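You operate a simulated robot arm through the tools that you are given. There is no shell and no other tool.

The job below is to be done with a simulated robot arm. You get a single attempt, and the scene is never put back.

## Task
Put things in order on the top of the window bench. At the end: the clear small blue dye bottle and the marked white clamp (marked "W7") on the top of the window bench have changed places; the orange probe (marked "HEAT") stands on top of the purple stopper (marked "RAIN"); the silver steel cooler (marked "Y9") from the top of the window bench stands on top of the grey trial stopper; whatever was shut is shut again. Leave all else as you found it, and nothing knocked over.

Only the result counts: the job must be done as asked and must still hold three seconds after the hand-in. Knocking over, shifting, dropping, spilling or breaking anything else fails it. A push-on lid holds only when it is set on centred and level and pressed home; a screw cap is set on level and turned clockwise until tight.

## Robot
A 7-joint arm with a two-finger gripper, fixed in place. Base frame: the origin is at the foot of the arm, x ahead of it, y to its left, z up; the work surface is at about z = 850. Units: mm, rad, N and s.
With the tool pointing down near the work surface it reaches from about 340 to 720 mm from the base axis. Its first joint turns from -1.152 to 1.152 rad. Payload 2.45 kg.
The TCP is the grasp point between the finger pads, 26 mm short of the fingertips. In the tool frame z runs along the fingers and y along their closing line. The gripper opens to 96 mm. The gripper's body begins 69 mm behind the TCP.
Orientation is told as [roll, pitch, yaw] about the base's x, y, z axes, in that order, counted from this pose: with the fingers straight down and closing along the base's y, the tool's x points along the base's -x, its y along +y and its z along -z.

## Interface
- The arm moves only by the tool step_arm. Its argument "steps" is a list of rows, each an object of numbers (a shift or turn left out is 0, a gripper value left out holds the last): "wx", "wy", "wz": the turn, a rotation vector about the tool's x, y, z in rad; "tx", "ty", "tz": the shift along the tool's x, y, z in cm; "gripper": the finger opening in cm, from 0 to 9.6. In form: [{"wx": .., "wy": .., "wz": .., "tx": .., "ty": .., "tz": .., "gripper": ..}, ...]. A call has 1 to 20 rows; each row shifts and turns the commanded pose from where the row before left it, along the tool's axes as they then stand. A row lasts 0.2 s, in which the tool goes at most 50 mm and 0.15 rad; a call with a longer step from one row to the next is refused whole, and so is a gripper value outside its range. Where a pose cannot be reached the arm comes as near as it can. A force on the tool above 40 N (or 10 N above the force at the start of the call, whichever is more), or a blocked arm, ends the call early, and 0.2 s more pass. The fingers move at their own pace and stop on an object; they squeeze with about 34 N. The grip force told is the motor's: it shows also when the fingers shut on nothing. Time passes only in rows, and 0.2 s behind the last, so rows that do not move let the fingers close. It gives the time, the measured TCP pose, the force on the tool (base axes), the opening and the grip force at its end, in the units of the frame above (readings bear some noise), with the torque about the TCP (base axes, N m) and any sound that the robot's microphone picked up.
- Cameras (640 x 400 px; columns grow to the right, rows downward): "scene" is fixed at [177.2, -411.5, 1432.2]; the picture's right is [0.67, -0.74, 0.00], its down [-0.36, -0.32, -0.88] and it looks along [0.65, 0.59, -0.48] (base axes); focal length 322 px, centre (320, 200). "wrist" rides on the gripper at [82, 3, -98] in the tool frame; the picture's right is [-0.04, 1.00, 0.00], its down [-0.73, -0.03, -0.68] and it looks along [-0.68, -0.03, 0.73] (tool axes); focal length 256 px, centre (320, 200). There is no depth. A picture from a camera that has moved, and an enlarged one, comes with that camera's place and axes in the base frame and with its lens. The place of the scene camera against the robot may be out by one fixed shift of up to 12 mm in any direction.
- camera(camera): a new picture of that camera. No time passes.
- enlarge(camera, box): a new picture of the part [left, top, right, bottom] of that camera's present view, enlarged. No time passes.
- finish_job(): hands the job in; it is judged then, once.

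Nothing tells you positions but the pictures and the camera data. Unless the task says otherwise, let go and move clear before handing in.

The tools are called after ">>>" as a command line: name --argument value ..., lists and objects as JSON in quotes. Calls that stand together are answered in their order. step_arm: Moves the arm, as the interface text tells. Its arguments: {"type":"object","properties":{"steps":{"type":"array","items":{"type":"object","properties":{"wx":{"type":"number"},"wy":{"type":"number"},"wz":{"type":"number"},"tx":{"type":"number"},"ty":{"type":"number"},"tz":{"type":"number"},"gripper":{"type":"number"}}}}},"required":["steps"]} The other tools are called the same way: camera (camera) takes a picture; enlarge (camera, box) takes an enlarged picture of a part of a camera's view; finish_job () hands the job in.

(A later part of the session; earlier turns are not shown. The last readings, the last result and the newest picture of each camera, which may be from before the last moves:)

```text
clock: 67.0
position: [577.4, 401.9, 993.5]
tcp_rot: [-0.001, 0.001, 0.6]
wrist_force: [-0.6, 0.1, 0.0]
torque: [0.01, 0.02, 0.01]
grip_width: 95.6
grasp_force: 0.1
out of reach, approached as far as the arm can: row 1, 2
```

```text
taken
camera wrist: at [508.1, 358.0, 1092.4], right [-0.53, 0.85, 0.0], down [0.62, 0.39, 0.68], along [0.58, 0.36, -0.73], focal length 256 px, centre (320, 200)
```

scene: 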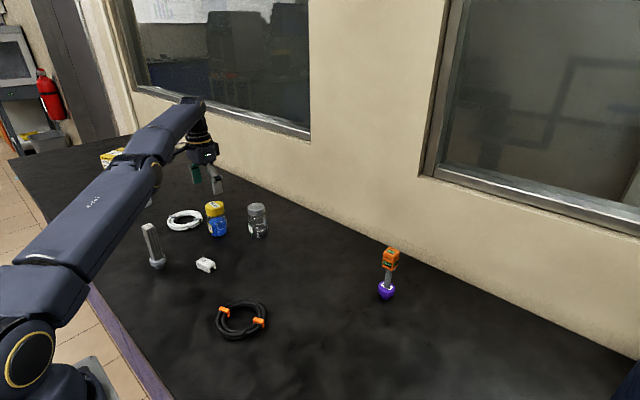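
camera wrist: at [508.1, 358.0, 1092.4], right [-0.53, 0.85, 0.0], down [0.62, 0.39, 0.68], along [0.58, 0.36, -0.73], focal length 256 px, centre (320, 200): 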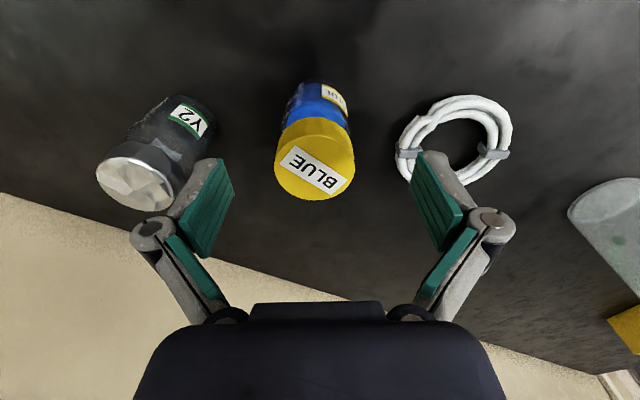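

Reach in this direction is shorter. Tilting about the closing axis (fingers leaning outward) keeps the pads vertical on the round body and gains reach; I tilt by 0.13 rad and go over the bottle.

>>> step_arm --steps '[{"wy": -0.065}, {"wy": -0.065}, {}, {}]'

>>> step_arm --steps '[{"tx": -1.0, "tz": 0.13, "ty": -0.25}, {"tx": -1.0, "tz": 0.13, "ty": -0.22}, {}, {}]'

>>> camera --camera "wrist"

```text
clock: 68.0
position: [577.0, 400.8, 993.8]
tcp_rot: [0.0, -0.131, 0.601]
wrist_force: [0.0, 0.2, -0.4]
torque: [0.01, 0.01, 0.01]
grip_width: 95.8
grasp_force: 0.0
```

```text
clock: 69.0
position: [597.1, 409.0, 994.1]
tcp_rot: [-0.001, -0.128, 0.601]
wrist_force: [0.7, 0.8, 0.8]
torque: [0.0, 0.06, -0.03]
grip_width: 96.2
grasp_force: 0.1
```

```text
taken
camera wrist: at [517.5, 358.7, 1081.2], right [-0.53, 0.85, 0.01], down [0.54, 0.34, 0.77], along [0.65, 0.41, -0.64], focal length 256 px, centre (320, 200)
```

wrist: 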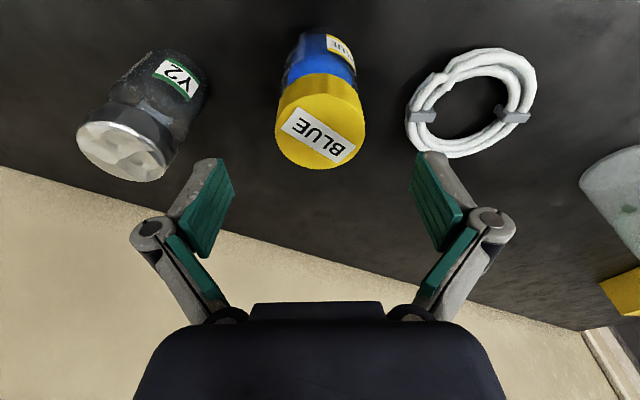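

Now centred over the bottle at (597,409). Narrow the opening to 7.8 cm for clearance from the Y2 jar and descend halfway, then check.

>>> step_arm --steps '[{"gripper": 7.8}, {}, {}, {"tx": 0.311, "tz": 2.38}, {"tx": 0.311, "tz": 2.38}, {}]'

>>> camera --camera "wrist"

>>> enlarge --camera "scene" --box '[160, 160, 300, 260]'

```text
clock: 70.4
position: [597.6, 409.9, 945.5]
tcp_rot: [-0.001, -0.13, 0.6]
wrist_force: [-0.1, -0.2, -0.2]
torque: [0.01, -0.01, 0.01]
grip_width: 77.9
grasp_force: 0.0
```

```text
taken
camera wrist: at [518.0, 358.9, 1033.2], right [-0.53, 0.85, 0.01], down [0.54, 0.34, 0.77], along [0.65, 0.41, -0.64], focal length 256 px, centre (320, 200)
```

wrist: 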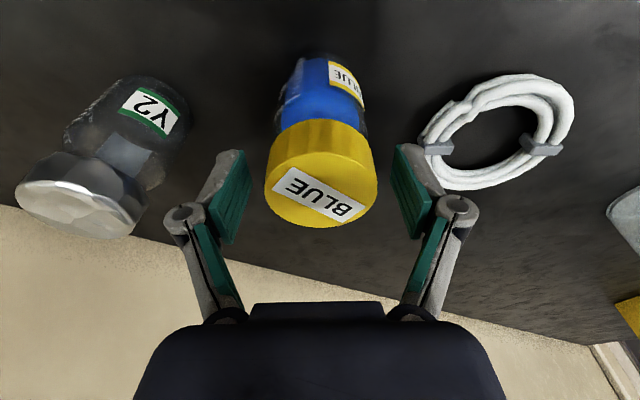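

```text
4.00 times, centred on (230, 210) of scene
camera zoom: at [177.2, -411.5, 1432.2], right [0.67, -0.74, 0.0], down [-0.36, -0.32, -0.88], along [0.65, 0.59, -0.48], focal length 1288 px, centre (680, 160)
```

zoom: 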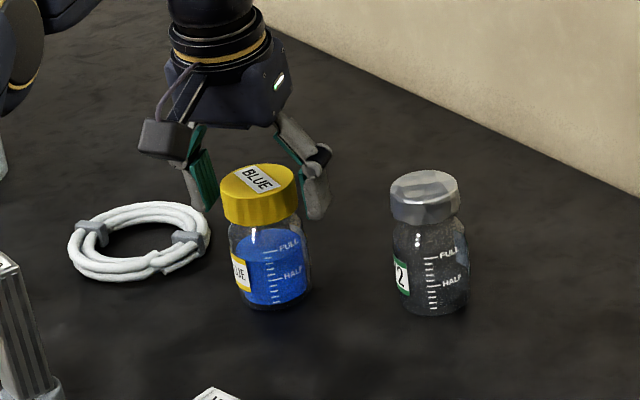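

>>> enlarge --camera "wrist" --box '[240, 50, 400, 240]'

```text
2.11 times, centred on (320, 145) of wrist
camera zoom: at [518.0, 358.9, 1033.2], right [-0.53, 0.85, 0.01], down [0.54, 0.34, 0.77], along [0.65, 0.41, -0.64], focal length 539 px, centre (320, 316)
```

zoom: 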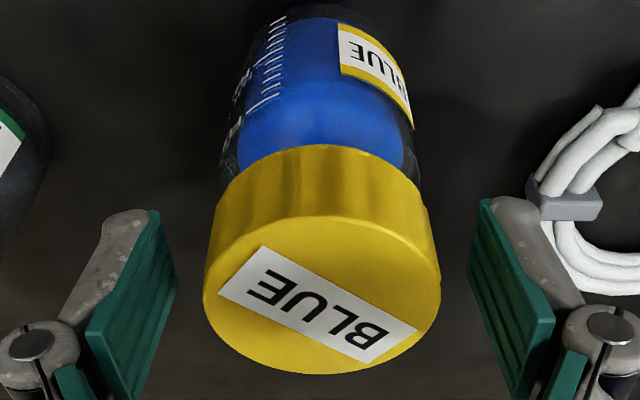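

The cap looks ~2–4 mm inward of the TCP line. I shift 2 mm inward and continue down to z≈898.

>>> step_arm --steps '[{"tx": 0.2, "tz": -0.02, "ty": 0.05}, {"tx": 0.21, "tz": 1.6}, {"tx": 0.21, "tz": 1.6}, {"tx": 0.19, "tz": 1.46}, {}]'

>>> camera --camera "wrist"

>>> enlarge --camera "scene" --box '[160, 160, 300, 260]'

```text
clock: 71.6
position: [594.3, 408.7, 897.6]
tcp_rot: [-0.001, -0.133, 0.601]
wrist_force: [0.6, 0.3, -0.1]
torque: [0.0, -0.02, -0.01]
grip_width: 77.9
grasp_force: 0.1
```

```text
taken
camera wrist: at [515.5, 358.2, 985.0], right [-0.53, 0.85, 0.01], down [0.54, 0.34, 0.77], along [0.65, 0.41, -0.64], focal length 256 px, centre (320, 200)
```

wrist: 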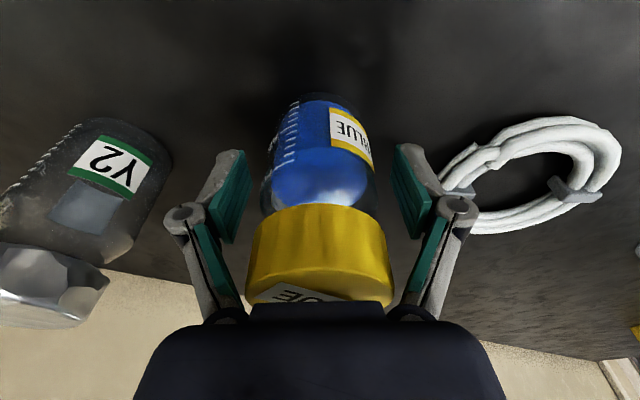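

```text
4.00 times, centred on (230, 210) of scene
camera zoom: at [177.2, -411.5, 1432.2], right [0.67, -0.74, 0.0], down [-0.36, -0.32, -0.88], along [0.65, 0.59, -0.48], focal length 1288 px, centre (680, 160)
```

zoom: 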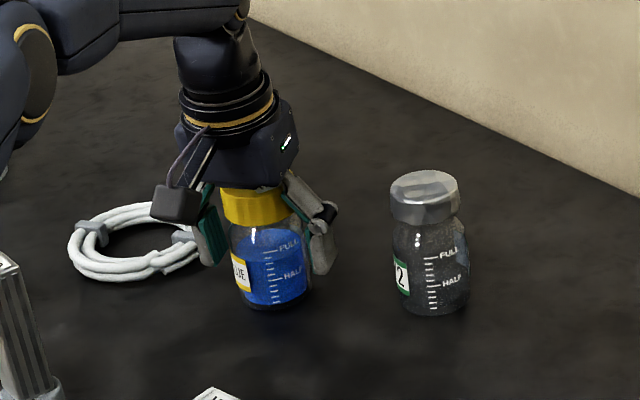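

The body is centred between the pads. Closing on the body.

>>> step_arm --steps '[{"gripper": 6.4}, {}, {}, {"gripper": 5.0}, {}, {}, {}]'

>>> camera --camera "wrist"

>>> enlarge --camera "scene" --box '[160, 160, 300, 260]'

```text
clock: 73.2
position: [594.9, 408.4, 898.9]
tcp_rot: [0.001, -0.134, 0.601]
wrist_force: [-2.6, -3.4, 16.4]
torque: [0.09, 0.13, 0.11]
grip_width: 60.5
grasp_force: 33.7
```

```text
taken
camera wrist: at [515.5, 358.2, 986.3], right [-0.53, 0.85, 0.01], down [0.54, 0.34, 0.77], along [0.65, 0.41, -0.64], focal length 256 px, centre (320, 200)
```

wrist: 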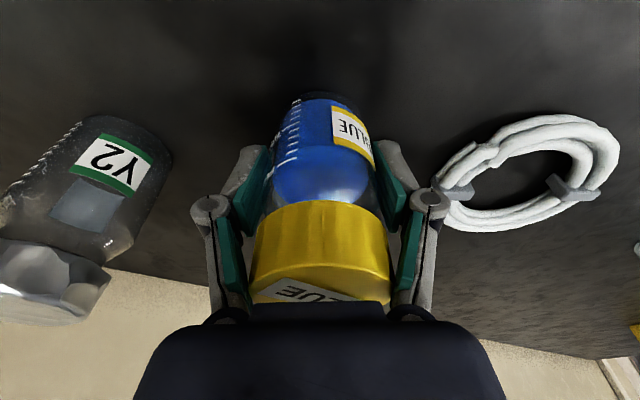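

```text
4.00 times, centred on (230, 210) of scene
camera zoom: at [176.9, -411.8, 1432.2], right [0.67, -0.74, 0.0], down [-0.35, -0.32, -0.88], along [0.65, 0.59, -0.48], focal length 1288 px, centre (680, 160)
```

zoom: 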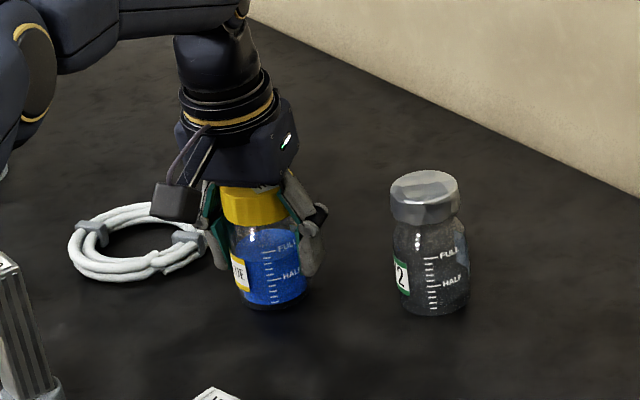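

There's an unexpected 16 N upward load on the tool. I look closer before moving.

>>> enlarge --camera "scene" --box '[195, 185, 255, 245]'

>>> enlarge --camera "wrist" --box '[220, 80, 420, 310]'

>>> step_arm --steps '[{}]'

```text
6.67 times, centred on (225, 215) of scene
camera zoom: at [176.9, -411.8, 1432.2], right [0.67, -0.74, 0.0], down [-0.35, -0.32, -0.88], along [0.65, 0.59, -0.48], focal length 2147 px, centre (953, 100)
```

zoom: 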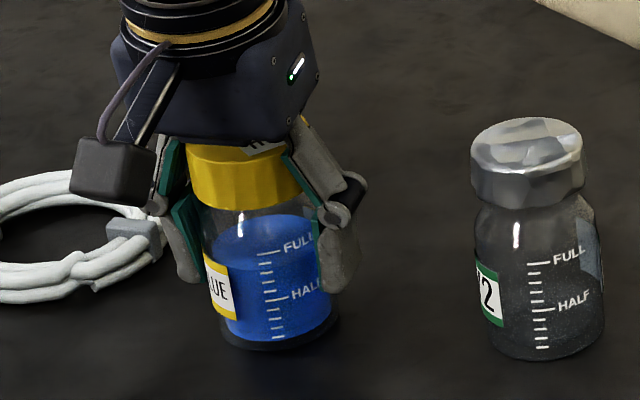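

```text
1.74 times, centred on (320, 195) of wrist
camera zoom: at [515.5, 358.2, 986.3], right [-0.53, 0.85, 0.01], down [0.54, 0.34, 0.77], along [0.65, 0.41, -0.64], focal length 445 px, centre (320, 209)
```

zoom: 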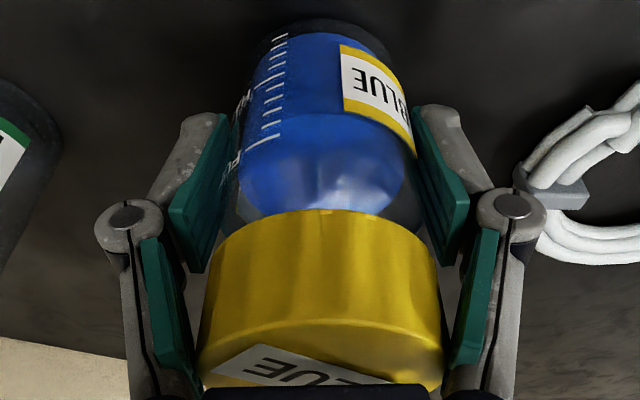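

```text
clock: 73.6
position: [596.4, 408.5, 901.1]
tcp_rot: [0.0, -0.131, 0.601]
wrist_force: [-2.4, -3.8, 20.0]
torque: [0.05, 0.12, 0.06]
grip_width: 60.5
grasp_force: 34.0
```

The load is creeping up while gripped. I raise the command 1.5 mm to see whether it's just a trapped load.

>>> step_arm --steps '[{"tx": -0.02, "tz": -0.15}, {}]'

>>> step_arm --steps '[{}, {}]'

```text
clock: 74.2
position: [594.1, 409.6, 899.2]
tcp_rot: [0.001, -0.13, 0.599]
wrist_force: [1.5, 2.1, 10.7]
torque: [0.29, -0.25, 0.01]
grip_width: 60.3
grasp_force: 34.2
```

```text
clock: 74.8
position: [595.3, 409.6, 900.1]
tcp_rot: [0.0, -0.13, 0.6]
wrist_force: [1.9, 0.9, 10.9]
torque: [0.31, -0.16, -0.02]
grip_width: 60.1
grasp_force: 34.0
```

>>> step_arm --steps '[{"tx": -0.015, "tz": -0.1}, {}, {}]'

>>> step_arm --steps '[{"tx": -0.015, "tz": -0.1}, {}, {}]'

>>> enlarge --camera "scene" --box '[195, 185, 255, 245]'

>>> enlarge --camera "wrist" --box '[220, 80, 420, 310]'

```text
clock: 75.6
position: [592.9, 408.6, 899.7]
tcp_rot: [-0.001, -0.128, 0.601]
wrist_force: [-0.7, 0.3, 4.3]
torque: [0.15, -0.07, 0.08]
grip_width: 59.0
grasp_force: 33.8
```

```text
clock: 76.4
position: [595.6, 408.6, 902.0]
tcp_rot: [-0.001, -0.13, 0.6]
wrist_force: [0.0, -0.6, -0.2]
torque: [-0.01, 0.02, -0.01]
grip_width: 57.6
grasp_force: 33.9
```

```text
6.67 times, centred on (225, 215) of scene
camera zoom: at [177.3, -411.5, 1432.2], right [0.67, -0.74, 0.0], down [-0.36, -0.32, -0.88], along [0.65, 0.59, -0.48], focal length 2147 px, centre (953, 100)
```

zoom: 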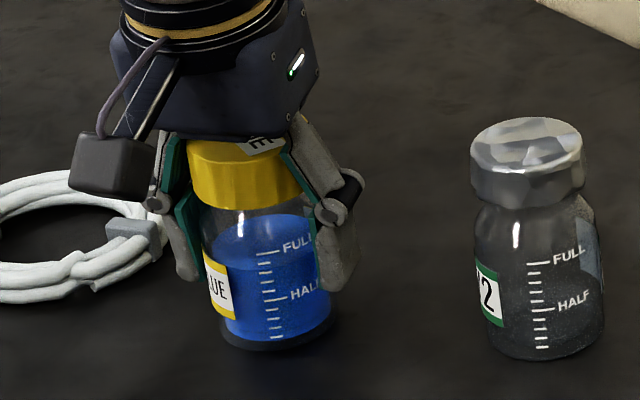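

```text
1.74 times, centred on (320, 195) of wrist
camera zoom: at [515.5, 357.6, 988.7], right [-0.53, 0.85, 0.0], down [0.54, 0.34, 0.77], along [0.65, 0.41, -0.64], focal length 445 px, centre (320, 209)
```

zoom: 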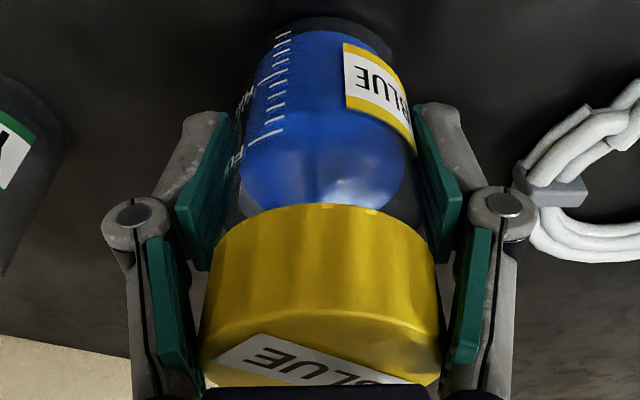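

The width has settled to 57.6 mm (the true body diameter) with no residual load, so the bottle was briefly cocked and has straightened. I lift slowly a few millimetres and check.

>>> step_arm --steps '[{"tx": -0.04, "tz": -0.3}, {"tx": -0.04, "tz": -0.3}, {"tx": -0.05, "tz": -0.4}, {}, {}]'

>>> enlarge --camera "scene" --box '[195, 185, 255, 245]'

>>> enlarge --camera "wrist" --box '[220, 80, 420, 310]'

```text
clock: 77.6
position: [595.5, 410.3, 913.3]
tcp_rot: [0.0, -0.13, 0.602]
wrist_force: [0.2, 0.4, -2.1]
torque: [0.0, 0.02, 0.02]
grip_width: 55.8
grasp_force: 33.7
```

```text
6.67 times, centred on (225, 215) of scene
camera zoom: at [177.3, -411.5, 1432.2], right [0.67, -0.74, 0.0], down [-0.36, -0.32, -0.88], along [0.65, 0.59, -0.48], focal length 2147 px, centre (953, 100)
```

zoom: 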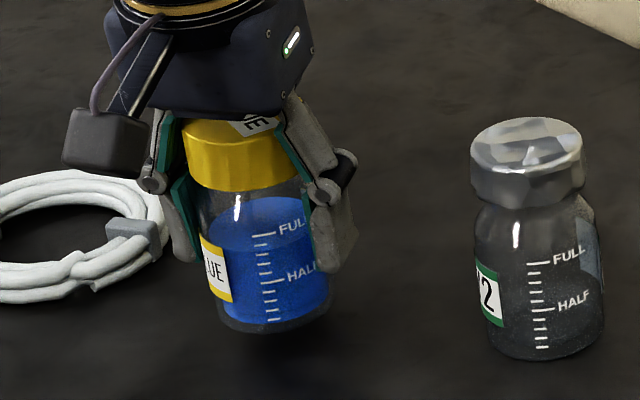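

```text
1.74 times, centred on (320, 195) of wrist
camera zoom: at [515.2, 358.1, 999.4], right [-0.53, 0.85, 0.01], down [0.54, 0.34, 0.77], along [0.65, 0.41, -0.64], focal length 445 px, centre (320, 209)
```

zoom: 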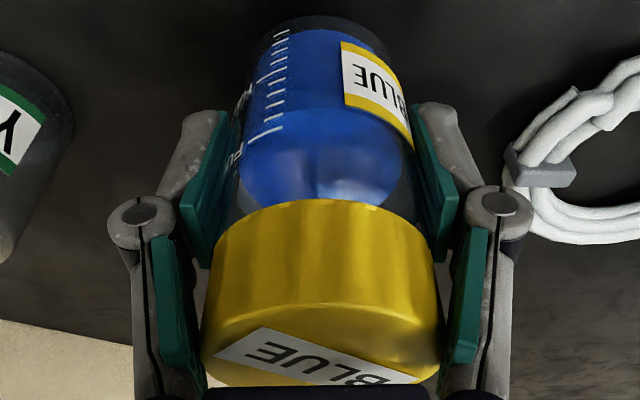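

>>> step_arm --steps '[{}, {}, {}, {}]'

>>> enlarge --camera "wrist" --box '[220, 80, 420, 310]'

>>> enlarge --camera "scene" --box '[195, 185, 255, 245]'

```text
clock: 78.6
position: [595.0, 409.9, 913.4]
tcp_rot: [0.0, -0.128, 0.601]
wrist_force: [-0.1, 0.3, -3.4]
torque: [0.01, 0.02, -0.02]
grip_width: 55.6
grasp_force: 34.1
```

```text
1.74 times, centred on (320, 195) of wrist
camera zoom: at [515.3, 358.1, 999.4], right [-0.53, 0.85, 0.01], down [0.54, 0.34, 0.77], along [0.65, 0.41, -0.64], focal length 445 px, centre (320, 209)
```

zoom: 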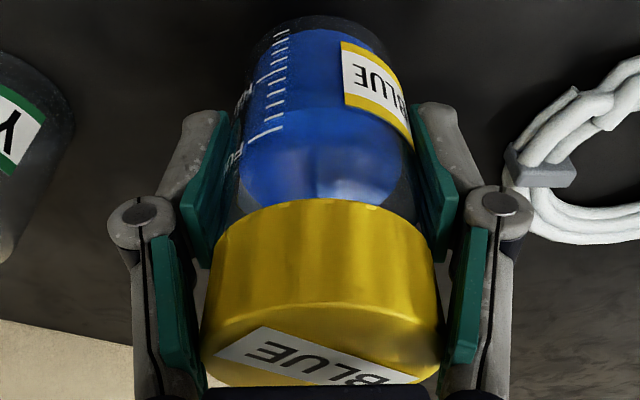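

```text
6.67 times, centred on (225, 215) of scene
camera zoom: at [177.3, -411.5, 1432.2], right [0.67, -0.74, 0.0], down [-0.36, -0.32, -0.88], along [0.65, 0.59, -0.48], focal length 2147 px, centre (953, 100)
```

zoom: 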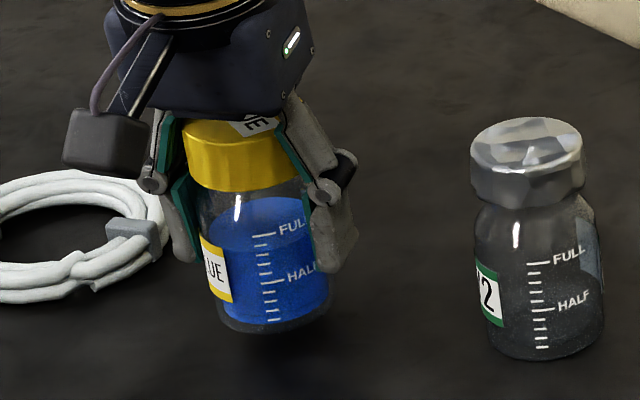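

The bottle is held stably (≈3.4 N, 55.7 mm) and upright. Raise, retract inward away from the Y2 jar, then carry across toward W7's old spot.

>>> step_arm --steps '[{"tx": -0.259, "tz": -1.98}, {"tx": -0.259, "tz": -1.98}, {"tx": 1.83, "tz": -0.24, "ty": 0.25}, {"tx": 1.83, "tz": -0.24, "ty": 0.25}, {"tx": 1.83, "tz": -0.24, "ty": 0.25}, {}]'

>>> step_arm --steps '[{"tx": 1.62, "tz": -0.213, "ty": -2.39}, {"tx": 1.62, "tz": -0.213, "ty": -2.39}, {"tx": 1.62, "tz": -0.213, "ty": -2.39}, {"tx": 1.62, "tz": -0.213, "ty": -2.39}, {"tx": 1.62, "tz": -0.213, "ty": -2.39}, {}, {}]'

>>> camera --camera "wrist"

>>> camera --camera "scene"

```text
clock: 80.0
position: [544.3, 384.6, 952.0]
tcp_rot: [-0.001, -0.129, 0.601]
wrist_force: [0.0, 0.5, -1.3]
torque: [0.02, 0.0, 0.0]
grip_width: 55.5
grasp_force: 34.2
```

```text
clock: 81.6
position: [543.7, 239.3, 951.6]
tcp_rot: [0.0, -0.129, 0.602]
wrist_force: [-0.1, -1.0, -2.3]
torque: [0.01, 0.02, 0.01]
grip_width: 55.2
grasp_force: 33.5
```

```text
taken
camera wrist: at [465.6, 188.7, 1039.5], right [-0.53, 0.85, 0.01], down [0.54, 0.34, 0.77], along [0.65, 0.41, -0.64], focal length 256 px, centre (320, 200)
```

wrist: 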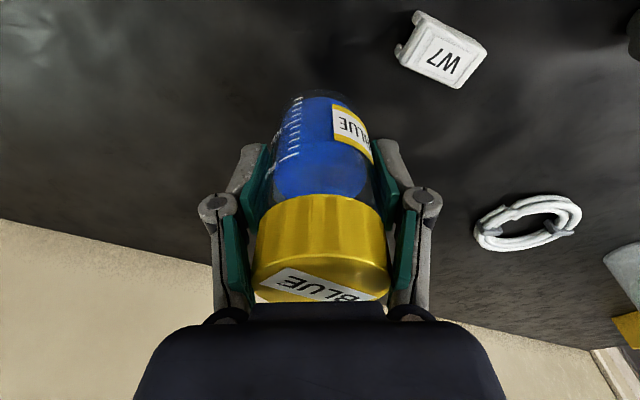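

```text
taken
```

scene: 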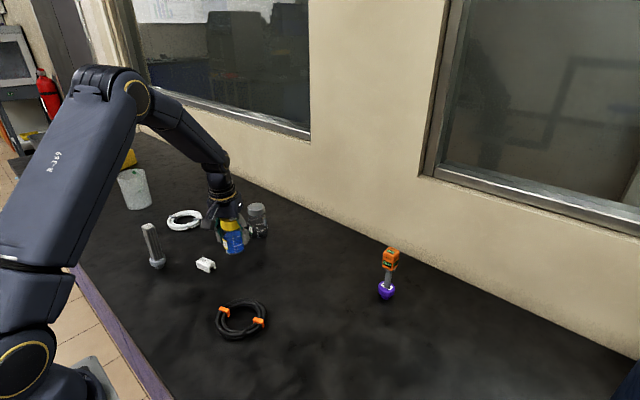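

W7's old spot is free below. Move the bottle over it and lower most of the way.

>>> step_arm --steps '[{"tx": -1.755, "tz": 0.229, "ty": -1.92}, {"tx": -1.755, "tz": 0.229, "ty": -1.92}, {}, {"tx": 0.194, "tz": 1.487}, {"tx": 0.194, "tz": 1.487}, {"tx": 0.09, "tz": 0.69}, {}, {}]'

>>> enlarge --camera "scene" --box '[215, 190, 305, 270]'

>>> camera --camera "wrist"

```text
clock: 83.4
position: [596.0, 227.8, 914.5]
tcp_rot: [0.0, -0.13, 0.601]
wrist_force: [0.3, -0.5, -1.8]
torque: [0.01, 0.05, 0.0]
grip_width: 55.4
grasp_force: 34.2
```

```text
5.00 times, centred on (260, 230) of scene
camera zoom: at [177.3, -411.5, 1432.2], right [0.67, -0.74, 0.0], down [-0.36, -0.32, -0.88], along [0.65, 0.59, -0.48], focal length 1610 px, centre (620, 50)
```

zoom: 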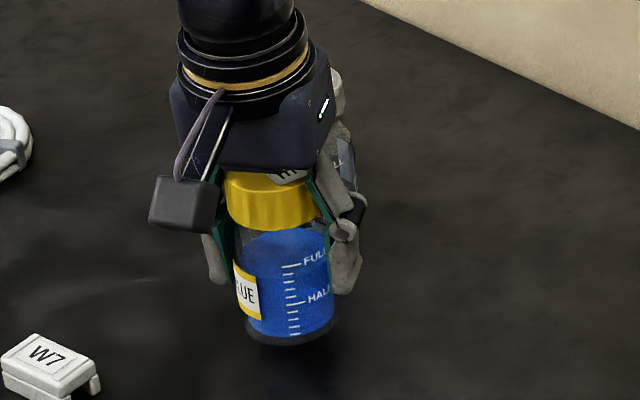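

```text
taken
camera wrist: at [516.6, 177.1, 1002.2], right [-0.53, 0.85, 0.01], down [0.54, 0.34, 0.77], along [0.65, 0.41, -0.64], focal length 256 px, centre (320, 200)
```

wrist: 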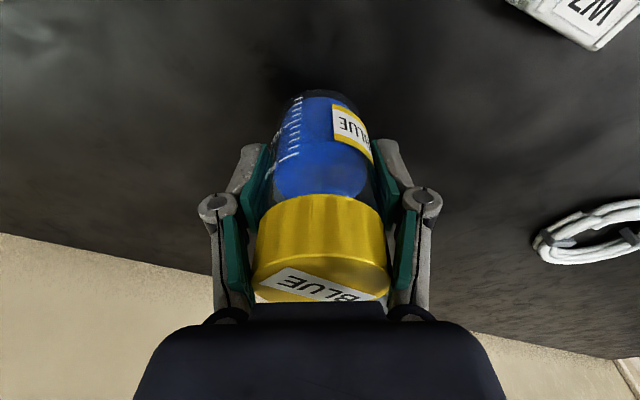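

>>> step_arm --steps '[{"tx": 0.065, "tz": 0.5}, {"tx": 0.039, "tz": 0.3}, {}, {}]'

>>> step_arm --steps '[{"tx": 0.026, "tz": 0.2}, {}, {}]'

>>> step_arm --steps '[{"tx": 0.02, "tz": 0.15}, {}, {}]'

```text
clock: 84.4
position: [596.3, 228.7, 908.9]
tcp_rot: [-0.001, -0.128, 0.599]
wrist_force: [-0.2, -0.4, -1.8]
torque: [0.02, -0.03, 0.01]
grip_width: 55.3
grasp_force: 33.9
```

```text
clock: 85.2
position: [596.6, 228.4, 905.6]
tcp_rot: [0.001, -0.13, 0.601]
wrist_force: [0.1, -0.5, -2.1]
torque: [0.0, 0.01, -0.01]
grip_width: 55.2
grasp_force: 33.7
```

```text
clock: 86.0
position: [596.0, 227.5, 904.1]
tcp_rot: [-0.001, -0.129, 0.6]
wrist_force: [0.0, 0.1, -1.0]
torque: [-0.02, 0.02, -0.02]
grip_width: 55.4
grasp_force: 34.1
```

>>> step_arm --steps '[{"tx": 0.013, "tz": 0.1}, {}, {}]'

>>> step_arm --steps '[{"tx": 0.013, "tz": 0.1}, {}, {}]'

>>> enlarge --camera "scene" --box '[215, 190, 305, 270]'

```text
clock: 86.8
position: [597.1, 226.6, 904.6]
tcp_rot: [0.001, -0.13, 0.602]
wrist_force: [-2.9, -1.9, 8.2]
torque: [0.19, 0.13, 0.08]
grip_width: 55.2
grasp_force: 34.6
```

```text
clock: 87.6
position: [596.4, 228.4, 903.0]
tcp_rot: [0.0, -0.132, 0.601]
wrist_force: [-7.0, -2.7, 28.2]
torque: [0.19, 0.5, 0.02]
grip_width: 55.5
grasp_force: 33.7
```

```text
5.00 times, centred on (260, 230) of scene
camera zoom: at [176.5, -411.8, 1432.2], right [0.67, -0.74, 0.0], down [-0.35, -0.32, -0.88], along [0.65, 0.59, -0.48], focal length 1610 px, centre (620, 50)
```

zoom: 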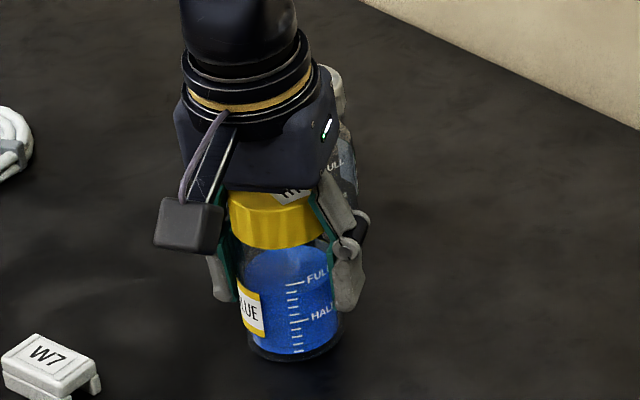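

Bottle is on the bench (28 N now). Relieve the press until near zero, then release slowly.

>>> step_arm --steps '[{"tx": -0.02, "tz": -0.15}, {}, {}]'

```text
clock: 88.4
position: [596.8, 227.7, 903.6]
tcp_rot: [0.0, -0.129, 0.6]
wrist_force: [3.1, 3.8, 12.1]
torque: [0.46, -0.2, -0.03]
grip_width: 55.3
grasp_force: 34.3
```

>>> step_arm --steps '[{"tx": -0.01, "tz": -0.08}, {}, {}]'

>>> enlarge --camera "scene" --box '[215, 190, 305, 270]'

>>> enlarge --camera "wrist" --box '[220, 80, 420, 310]'

```text
clock: 89.2
position: [595.4, 226.0, 903.9]
tcp_rot: [-0.001, -0.128, 0.599]
wrist_force: [0.5, 0.8, 2.6]
torque: [0.13, -0.13, -0.04]
grip_width: 55.1
grasp_force: 33.8
```

```text
5.00 times, centred on (260, 230) of scene
camera zoom: at [177.2, -411.5, 1432.2], right [0.67, -0.74, 0.0], down [-0.36, -0.32, -0.88], along [0.65, 0.59, -0.48], focal length 1610 px, centre (620, 50)
```

zoom: 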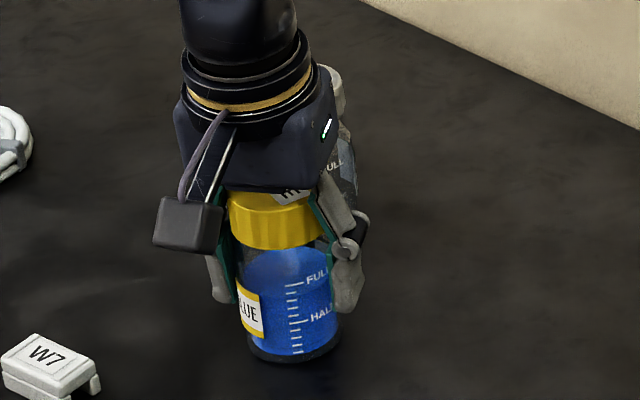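

```text
1.74 times, centred on (320, 195) of wrist
camera zoom: at [516.4, 176.0, 990.7], right [-0.53, 0.85, 0.01], down [0.55, 0.34, 0.77], along [0.65, 0.41, -0.64], focal length 445 px, centre (320, 209)
```

zoom: 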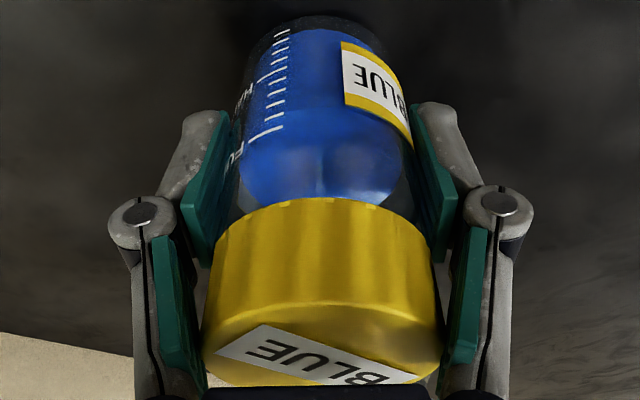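

>>> step_arm --steps '[{"gripper": 5.6}, {}, {"gripper": 5.9}, {}, {"gripper": 6.5}, {}, {"gripper": 7.6}, {}, {}]'

>>> camera --camera "wrist"

>>> enlarge --camera "scene" --box '[215, 190, 305, 270]'

```text
clock: 91.2
position: [596.3, 227.4, 903.9]
tcp_rot: [-0.001, -0.129, 0.6]
wrist_force: [-0.2, 0.9, 0.0]
torque: [-0.01, -0.02, 0.02]
grip_width: 76.0
grasp_force: 0.0
```

```text
taken
camera wrist: at [516.7, 176.3, 991.1], right [-0.53, 0.85, 0.01], down [0.54, 0.34, 0.77], along [0.65, 0.41, -0.64], focal length 256 px, centre (320, 200)
```

wrist: 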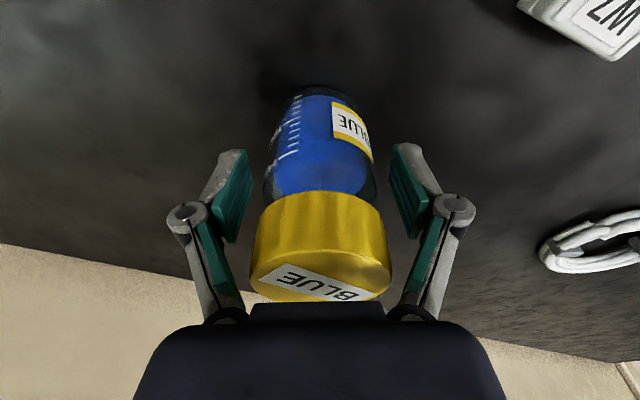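

```text
5.00 times, centred on (260, 230) of scene
camera zoom: at [177.2, -411.5, 1432.2], right [0.67, -0.74, 0.0], down [-0.36, -0.32, -0.88], along [0.65, 0.59, -0.48], focal length 1610 px, centre (620, 50)
```

zoom: 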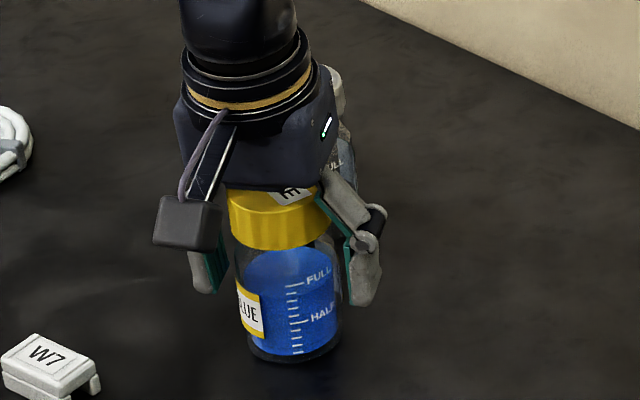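

Bottle stands at W7's old place. Rise straight up, remove the tilt and look at it.

>>> step_arm --steps '[{"tx": -0.26, "tz": -1.98}, {"tx": -0.389, "tz": -2.975}, {"tx": -0.389, "tz": -2.975}, {"tx": -0.389, "tz": -2.975}, {"tx": -0.389, "tz": -2.975}, {"wy": 0.065}, {"wy": 0.065}, {"wz": 0.14}, {"wz": 0.14}, {"wz": 0.125}, {}]'

>>> camera --camera "wrist"

>>> camera --camera "scene"

>>> enlarge --camera "scene" --box '[190, 190, 280, 270]'

```text
clock: 93.6
position: [595.7, 226.5, 1043.9]
tcp_rot: [-0.001, 0.0, 0.193]
wrist_force: [-0.5, -0.4, -0.3]
torque: [-0.05, 0.0, 0.0]
grip_width: 76.0
grasp_force: 0.1
```

```text
taken
camera wrist: at [515.0, 214.0, 1142.8], right [-0.15, 0.99, 0.0], down [0.73, 0.11, 0.68], along [0.67, 0.1, -0.73], focal length 256 px, centre (320, 200)
```

wrist: 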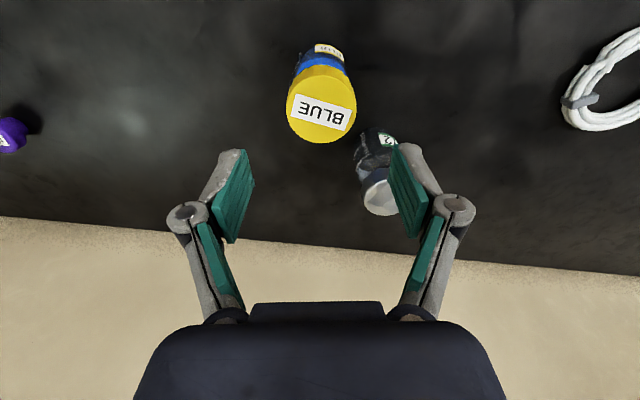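

```text
taken
```

scene: 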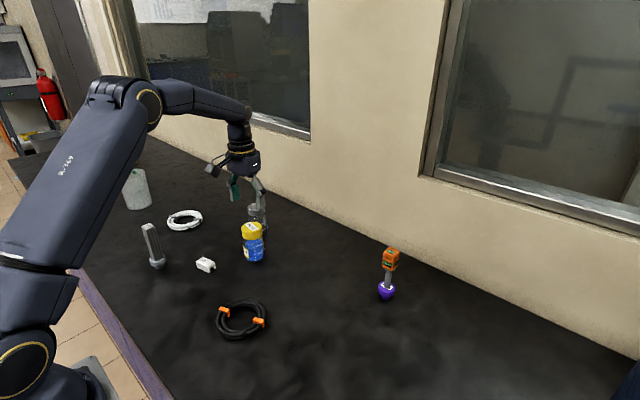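

```text
5.00 times, centred on (235, 230) of scene
camera zoom: at [177.2, -411.5, 1432.2], right [0.67, -0.74, 0.0], down [-0.36, -0.32, -0.88], along [0.65, 0.59, -0.48], focal length 1610 px, centre (745, 50)
```

zoom: 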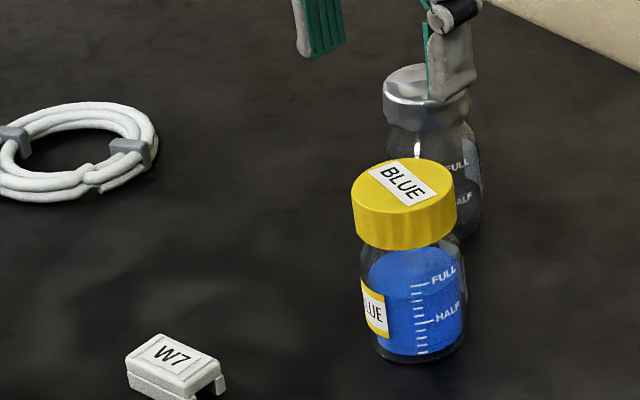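

Bottle placed level at ≈(595,228). Next: hover over W7 at its temporary spot.

>>> step_arm --steps '[{"tx": 3.38, "ty": 2.82}, {"tx": 3.38, "ty": 2.82}, {"tx": 3.38, "ty": 2.82}, {"tz": 3}, {"tz": 3}, {"tz": 2.5}, {}]'

>>> camera --camera "wrist"

>>> enlarge --camera "wrist" --box '[260, 70, 380, 160]'

```text
clock: 95.2
position: [479.5, 290.1, 959.1]
tcp_rot: [-0.001, 0.002, 0.195]
wrist_force: [0.0, 0.5, 0.4]
torque: [0.0, -0.04, 0.0]
grip_width: 76.0
grasp_force: 0.0
```

```text
taken
camera wrist: at [398.9, 277.1, 1057.2], right [-0.15, 0.99, 0.0], down [0.73, 0.11, 0.68], along [0.67, 0.1, -0.73], focal length 256 px, centre (320, 200)
```

wrist: 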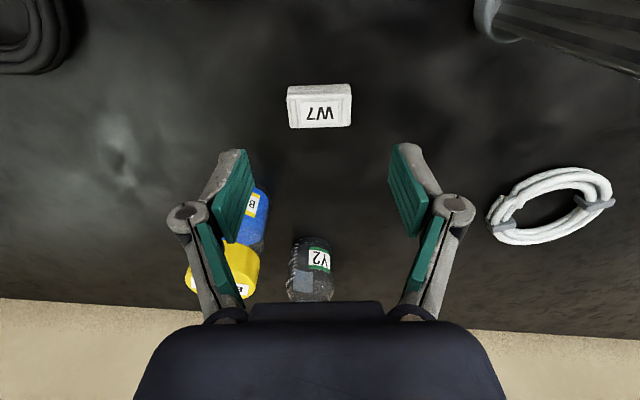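

```text
4.44 times, centred on (320, 115) of wrist
camera zoom: at [398.9, 277.1, 1057.2], right [-0.15, 0.99, 0.0], down [0.73, 0.11, 0.68], along [0.67, 0.1, -0.73], focal length 1138 px, centre (320, 578)
```

zoom: 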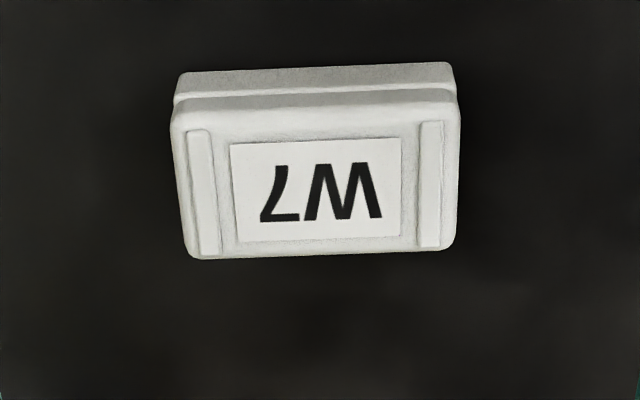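

W7's destination is at the edge of reach, so I pick it with a 0.17 rad lean about the closing axis (pads stay vertical, W7 stays flat). Align and descend.

>>> step_arm --steps '[{"tx": 0.25, "ty": -0.1, "wy": -0.085}, {"wy": -0.085}, {"tx": 0.423, "tz": 2.464}, {"tx": 0.423, "tz": 2.464}, {"tx": 0.27, "tz": 1.577}, {"tx": 0.14, "tz": 0.82}, {}]'

>>> camera --camera "wrist"

>>> enlarge --camera "scene" --box '[150, 210, 260, 300]'

```text
clock: 96.8
position: [477.4, 290.0, 884.7]
tcp_rot: [0.001, -0.172, 0.197]
wrist_force: [-0.1, -0.7, 0.4]
torque: [0.01, -0.01, 0.0]
grip_width: 75.8
grasp_force: 0.2
```

```text
taken
camera wrist: at [381.8, 273.2, 967.4], right [-0.16, 0.99, 0.01], down [0.6, 0.09, 0.79], along [0.78, 0.13, -0.61], focal length 256 px, centre (320, 200)
```

wrist: 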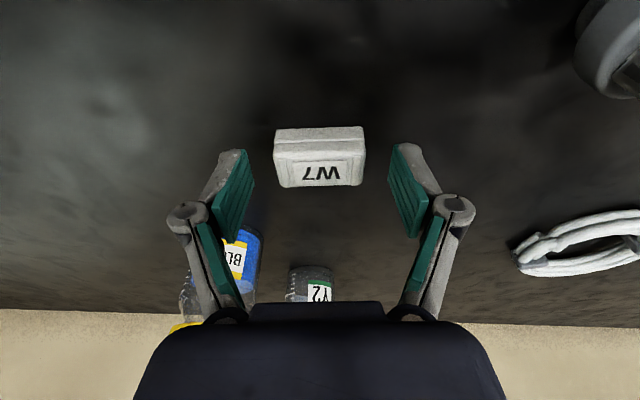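

```text
4.44 times, centred on (205, 255) of scene
camera zoom: at [177.2, -411.5, 1432.2], right [0.67, -0.74, 0.0], down [-0.36, -0.32, -0.88], along [0.65, 0.59, -0.48], focal length 1431 px, centre (831, -44)
```

zoom: 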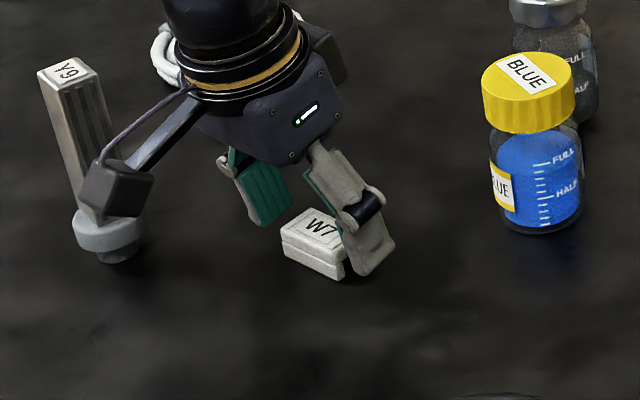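

>>> step_arm --steps '[{"tx": 0.05, "tz": 0.296}, {"gripper": 5.2}, {}, {}, {"gripper": 4.0}, {}, {}, {}]'

>>> camera --camera "wrist"

```text
clock: 98.6
position: [478.3, 289.8, 882.0]
tcp_rot: [0.0, -0.17, 0.196]
wrist_force: [0.3, -0.6, -1.1]
torque: [-0.06, -0.02, 0.03]
grip_width: 46.8
grasp_force: 34.4
```

```text
taken
camera wrist: at [382.1, 273.2, 964.7], right [-0.16, 0.99, 0.01], down [0.6, 0.09, 0.79], along [0.78, 0.13, -0.61], focal length 256 px, centre (320, 200)
```

wrist: 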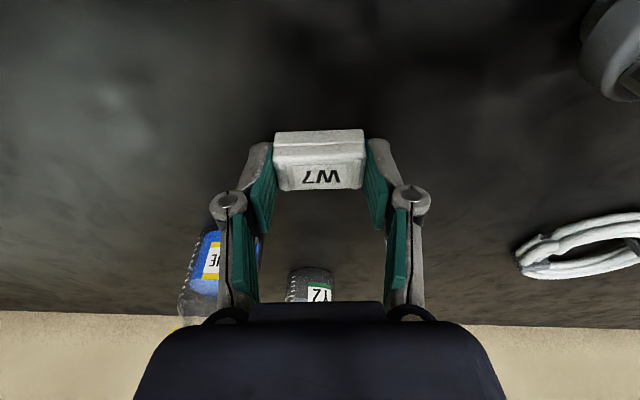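

W7 gripped. Lift and carry to just above the bottle's old place.

>>> step_arm --steps '[{"tx": -0.25, "tz": -1.48}, {"tx": -0.55, "tz": -3.2}, {"tx": -0.554, "tz": -3.205}, {"tx": -2.716, "tz": 0.466, "ty": 1.89}, {"tx": -2.716, "tz": 0.466, "ty": 1.89}, {"tx": -2.716, "tz": 0.466, "ty": 1.89}, {"tx": -2.716, "tz": 0.466, "ty": 1.89}, {"tx": -2.716, "tz": 0.466, "ty": 1.89}, {}, {}]'

>>> camera --camera "wrist"

>>> camera --camera "scene"

```text
clock: 100.8
position: [595.6, 409.0, 960.6]
tcp_rot: [0.0, -0.169, 0.197]
wrist_force: [0.2, 0.7, -0.7]
torque: [0.03, 0.02, 0.01]
grip_width: 47.1
grasp_force: 33.6
```

```text
taken
camera wrist: at [499.7, 392.8, 1044.6], right [-0.16, 0.99, 0.01], down [0.6, 0.09, 0.79], along [0.78, 0.13, -0.61], focal length 256 px, centre (320, 200)
```

wrist: 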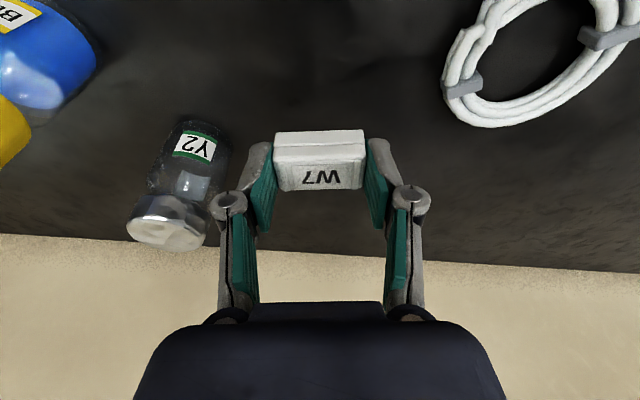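

```text
taken
```

scene: 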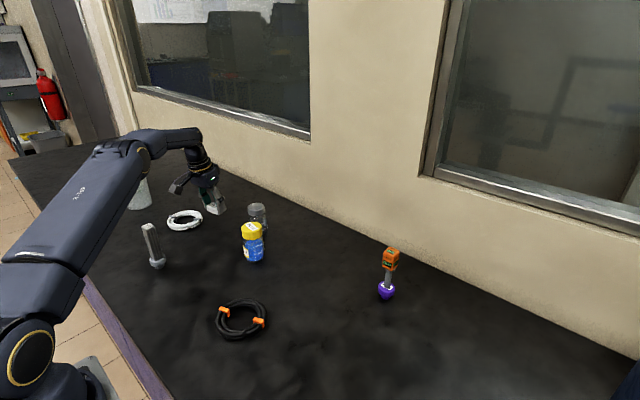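

Above the bottle's former spot with clearance all round. Lower.

>>> step_arm --steps '[{"tx": 0.42, "tz": 2.46}, {"tx": 0.42, "tz": 2.46}, {"tx": 0.344, "tz": 1.98}, {}, {}]'

>>> step_arm --steps '[{"tx": 0.068, "tz": 0.394}, {"tx": 0.034, "tz": 0.197}, {}, {}]'

>>> camera --camera "wrist"

```text
clock: 102.0
position: [594.4, 409.5, 890.7]
tcp_rot: [-0.001, -0.169, 0.194]
wrist_force: [-0.8, 0.5, 0.1]
torque: [-0.04, -0.01, 0.03]
grip_width: 47.3
grasp_force: 33.2
```

```text
clock: 103.0
position: [594.0, 409.9, 885.5]
tcp_rot: [-0.002, -0.169, 0.196]
wrist_force: [-0.6, -0.4, 0.1]
torque: [0.04, 0.01, -0.01]
grip_width: 47.2
grasp_force: 33.9
```

```text
taken
camera wrist: at [498.8, 392.6, 968.7], right [-0.16, 0.99, 0.01], down [0.6, 0.09, 0.79], along [0.78, 0.13, -0.61], focal length 256 px, centre (320, 200)
```

wrist: 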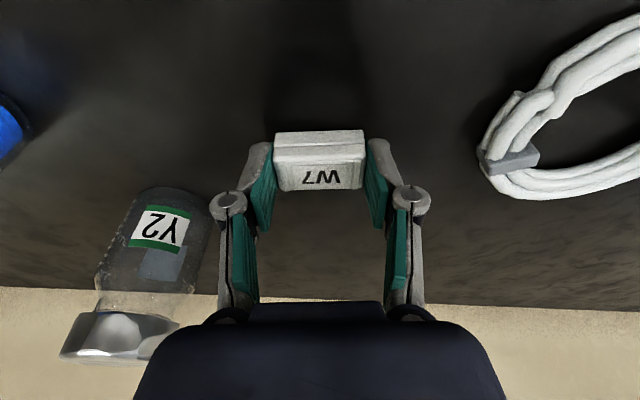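

>>> step_arm --steps '[{"tx": 0.034, "tz": 0.197}, {}, {}]'

>>> step_arm --steps '[{"tx": 0.017, "tz": 0.1}, {}, {}]'

```text
clock: 103.8
position: [595.0, 408.6, 883.0]
tcp_rot: [0.001, -0.167, 0.195]
wrist_force: [-0.6, 0.8, 0.1]
torque: [0.0, 0.01, -0.01]
grip_width: 47.3
grasp_force: 34.1
```

```text
clock: 104.6
position: [594.5, 408.3, 883.5]
tcp_rot: [-0.002, -0.169, 0.197]
wrist_force: [-0.2, 0.5, 0.2]
torque: [0.0, -0.02, 0.01]
grip_width: 47.0
grasp_force: 33.7
```

>>> step_arm --steps '[{"tx": 0.017, "tz": 0.1}, {}, {}]'

>>> step_arm --steps '[{"tx": 0.01, "tz": 0.06}, {}, {}]'

```text
clock: 105.4
position: [593.8, 409.0, 880.8]
tcp_rot: [0.0, -0.17, 0.195]
wrist_force: [-0.4, 0.6, 1.4]
torque: [-0.04, 0.01, 0.0]
grip_width: 47.2
grasp_force: 34.2
```

```text
clock: 106.2
position: [595.4, 408.2, 881.6]
tcp_rot: [-0.001, -0.17, 0.196]
wrist_force: [-3.3, -1.7, 10.1]
torque: [-0.1, 0.05, -0.04]
grip_width: 46.8
grasp_force: 34.0
```

Contact on the bench. Relieve slightly and release.

>>> step_arm --steps '[{"tx": -0.01, "tz": -0.06}, {}, {"gripper": 4.9}, {}, {"gripper": 5.4}, {}, {"gripper": 6.2}, {}]'

>>> camera --camera "wrist"

>>> enlarge --camera "scene" --box '[170, 170, 280, 270]'

```text
clock: 108.0
position: [594.2, 408.7, 881.2]
tcp_rot: [0.0, -0.169, 0.196]
wrist_force: [0.5, -0.5, 0.2]
torque: [0.01, -0.01, 0.03]
grip_width: 62.1
grasp_force: 0.2
```

```text
taken
camera wrist: at [498.7, 392.3, 964.5], right [-0.16, 0.99, 0.01], down [0.6, 0.09, 0.79], along [0.78, 0.13, -0.61], focal length 256 px, centre (320, 200)
```

wrist: 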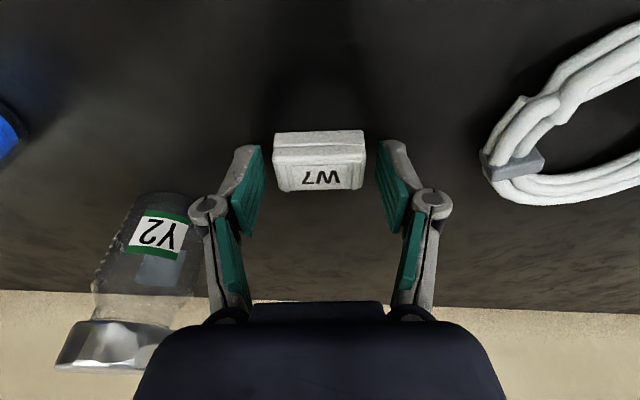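

```text
4.00 times, centred on (225, 220) of scene
camera zoom: at [177.2, -411.5, 1432.2], right [0.67, -0.74, 0.0], down [-0.36, -0.32, -0.88], along [0.65, 0.59, -0.48], focal length 1288 px, centre (700, 120)
```

zoom: 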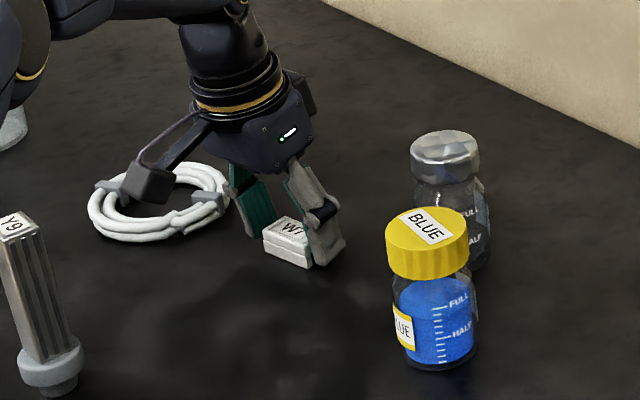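

W7 released flat. Withdraw upward and inward, then check the whole scene.

>>> step_arm --steps '[{"tx": -0.34, "tz": -1.97}, {"tx": -0.508, "tz": -2.957}, {"tx": 0.5, "tz": -3.1}, {"tx": 1.5, "tz": -3.4}, {"tx": 1.5, "tz": -3.4}, {"wy": 0.085}, {"wy": 0.085}, {"wz": 0.1}, {"wz": 0.095}, {"tx": 3, "ty": -3}, {"tx": 3, "ty": -3}, {}]'

>>> camera --camera "scene"

>>> camera --camera "wrist"

>>> enlarge --camera "scene" --box '[130, 190, 290, 290]'

>>> enlarge --camera "scene" --box '[330, 220, 450, 310]'

```text
clock: 110.6
position: [484.9, 339.6, 1023.6]
tcp_rot: [0.0, 0.001, 0.0]
wrist_force: [-0.7, 0.9, 0.1]
torque: [0.01, 0.01, 0.02]
grip_width: 61.9
grasp_force: 0.0
```

```text
taken
```

scene: 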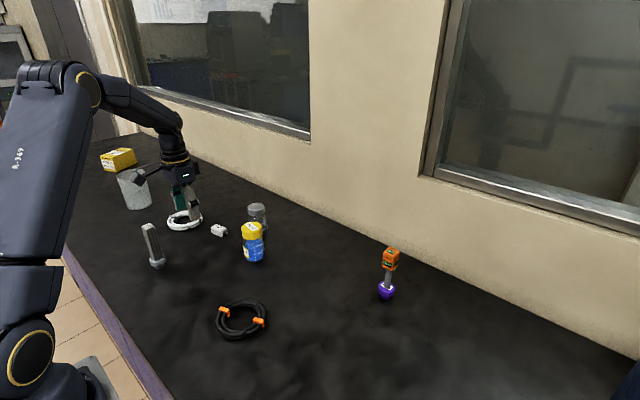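

```text
taken
camera wrist: at [402.1, 341.1, 1122.0], right [0.04, 1.0, 0.0], down [0.73, -0.03, 0.68], along [0.68, -0.03, -0.73], focal length 256 px, centre (320, 200)
```

wrist: 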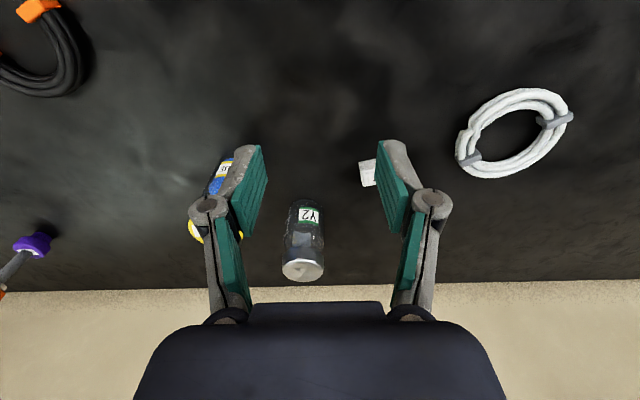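

```text
4.00 times, centred on (210, 240) of scene
camera zoom: at [177.2, -411.5, 1432.2], right [0.67, -0.74, 0.0], down [-0.36, -0.32, -0.88], along [0.65, 0.59, -0.48], focal length 1288 px, centre (760, 40)
```

zoom: 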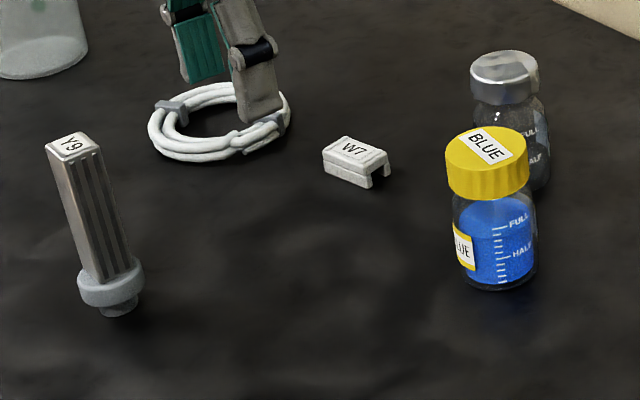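

```text
4.44 times, centred on (390, 265) of scene
camera zoom: at [177.2, -411.5, 1432.2], right [0.67, -0.74, 0.0], down [-0.36, -0.32, -0.88], along [0.65, 0.59, -0.48], focal length 1431 px, centre (9, -89)
```

zoom: 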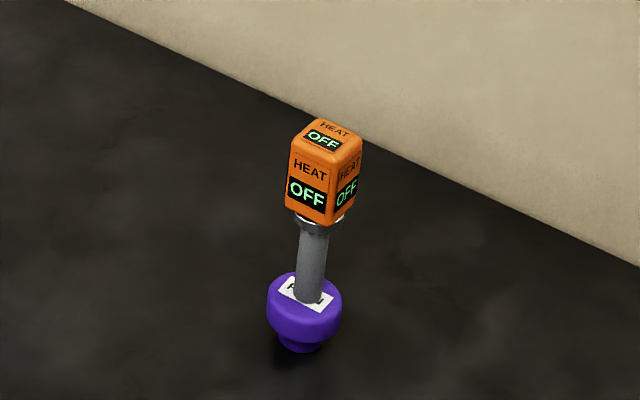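

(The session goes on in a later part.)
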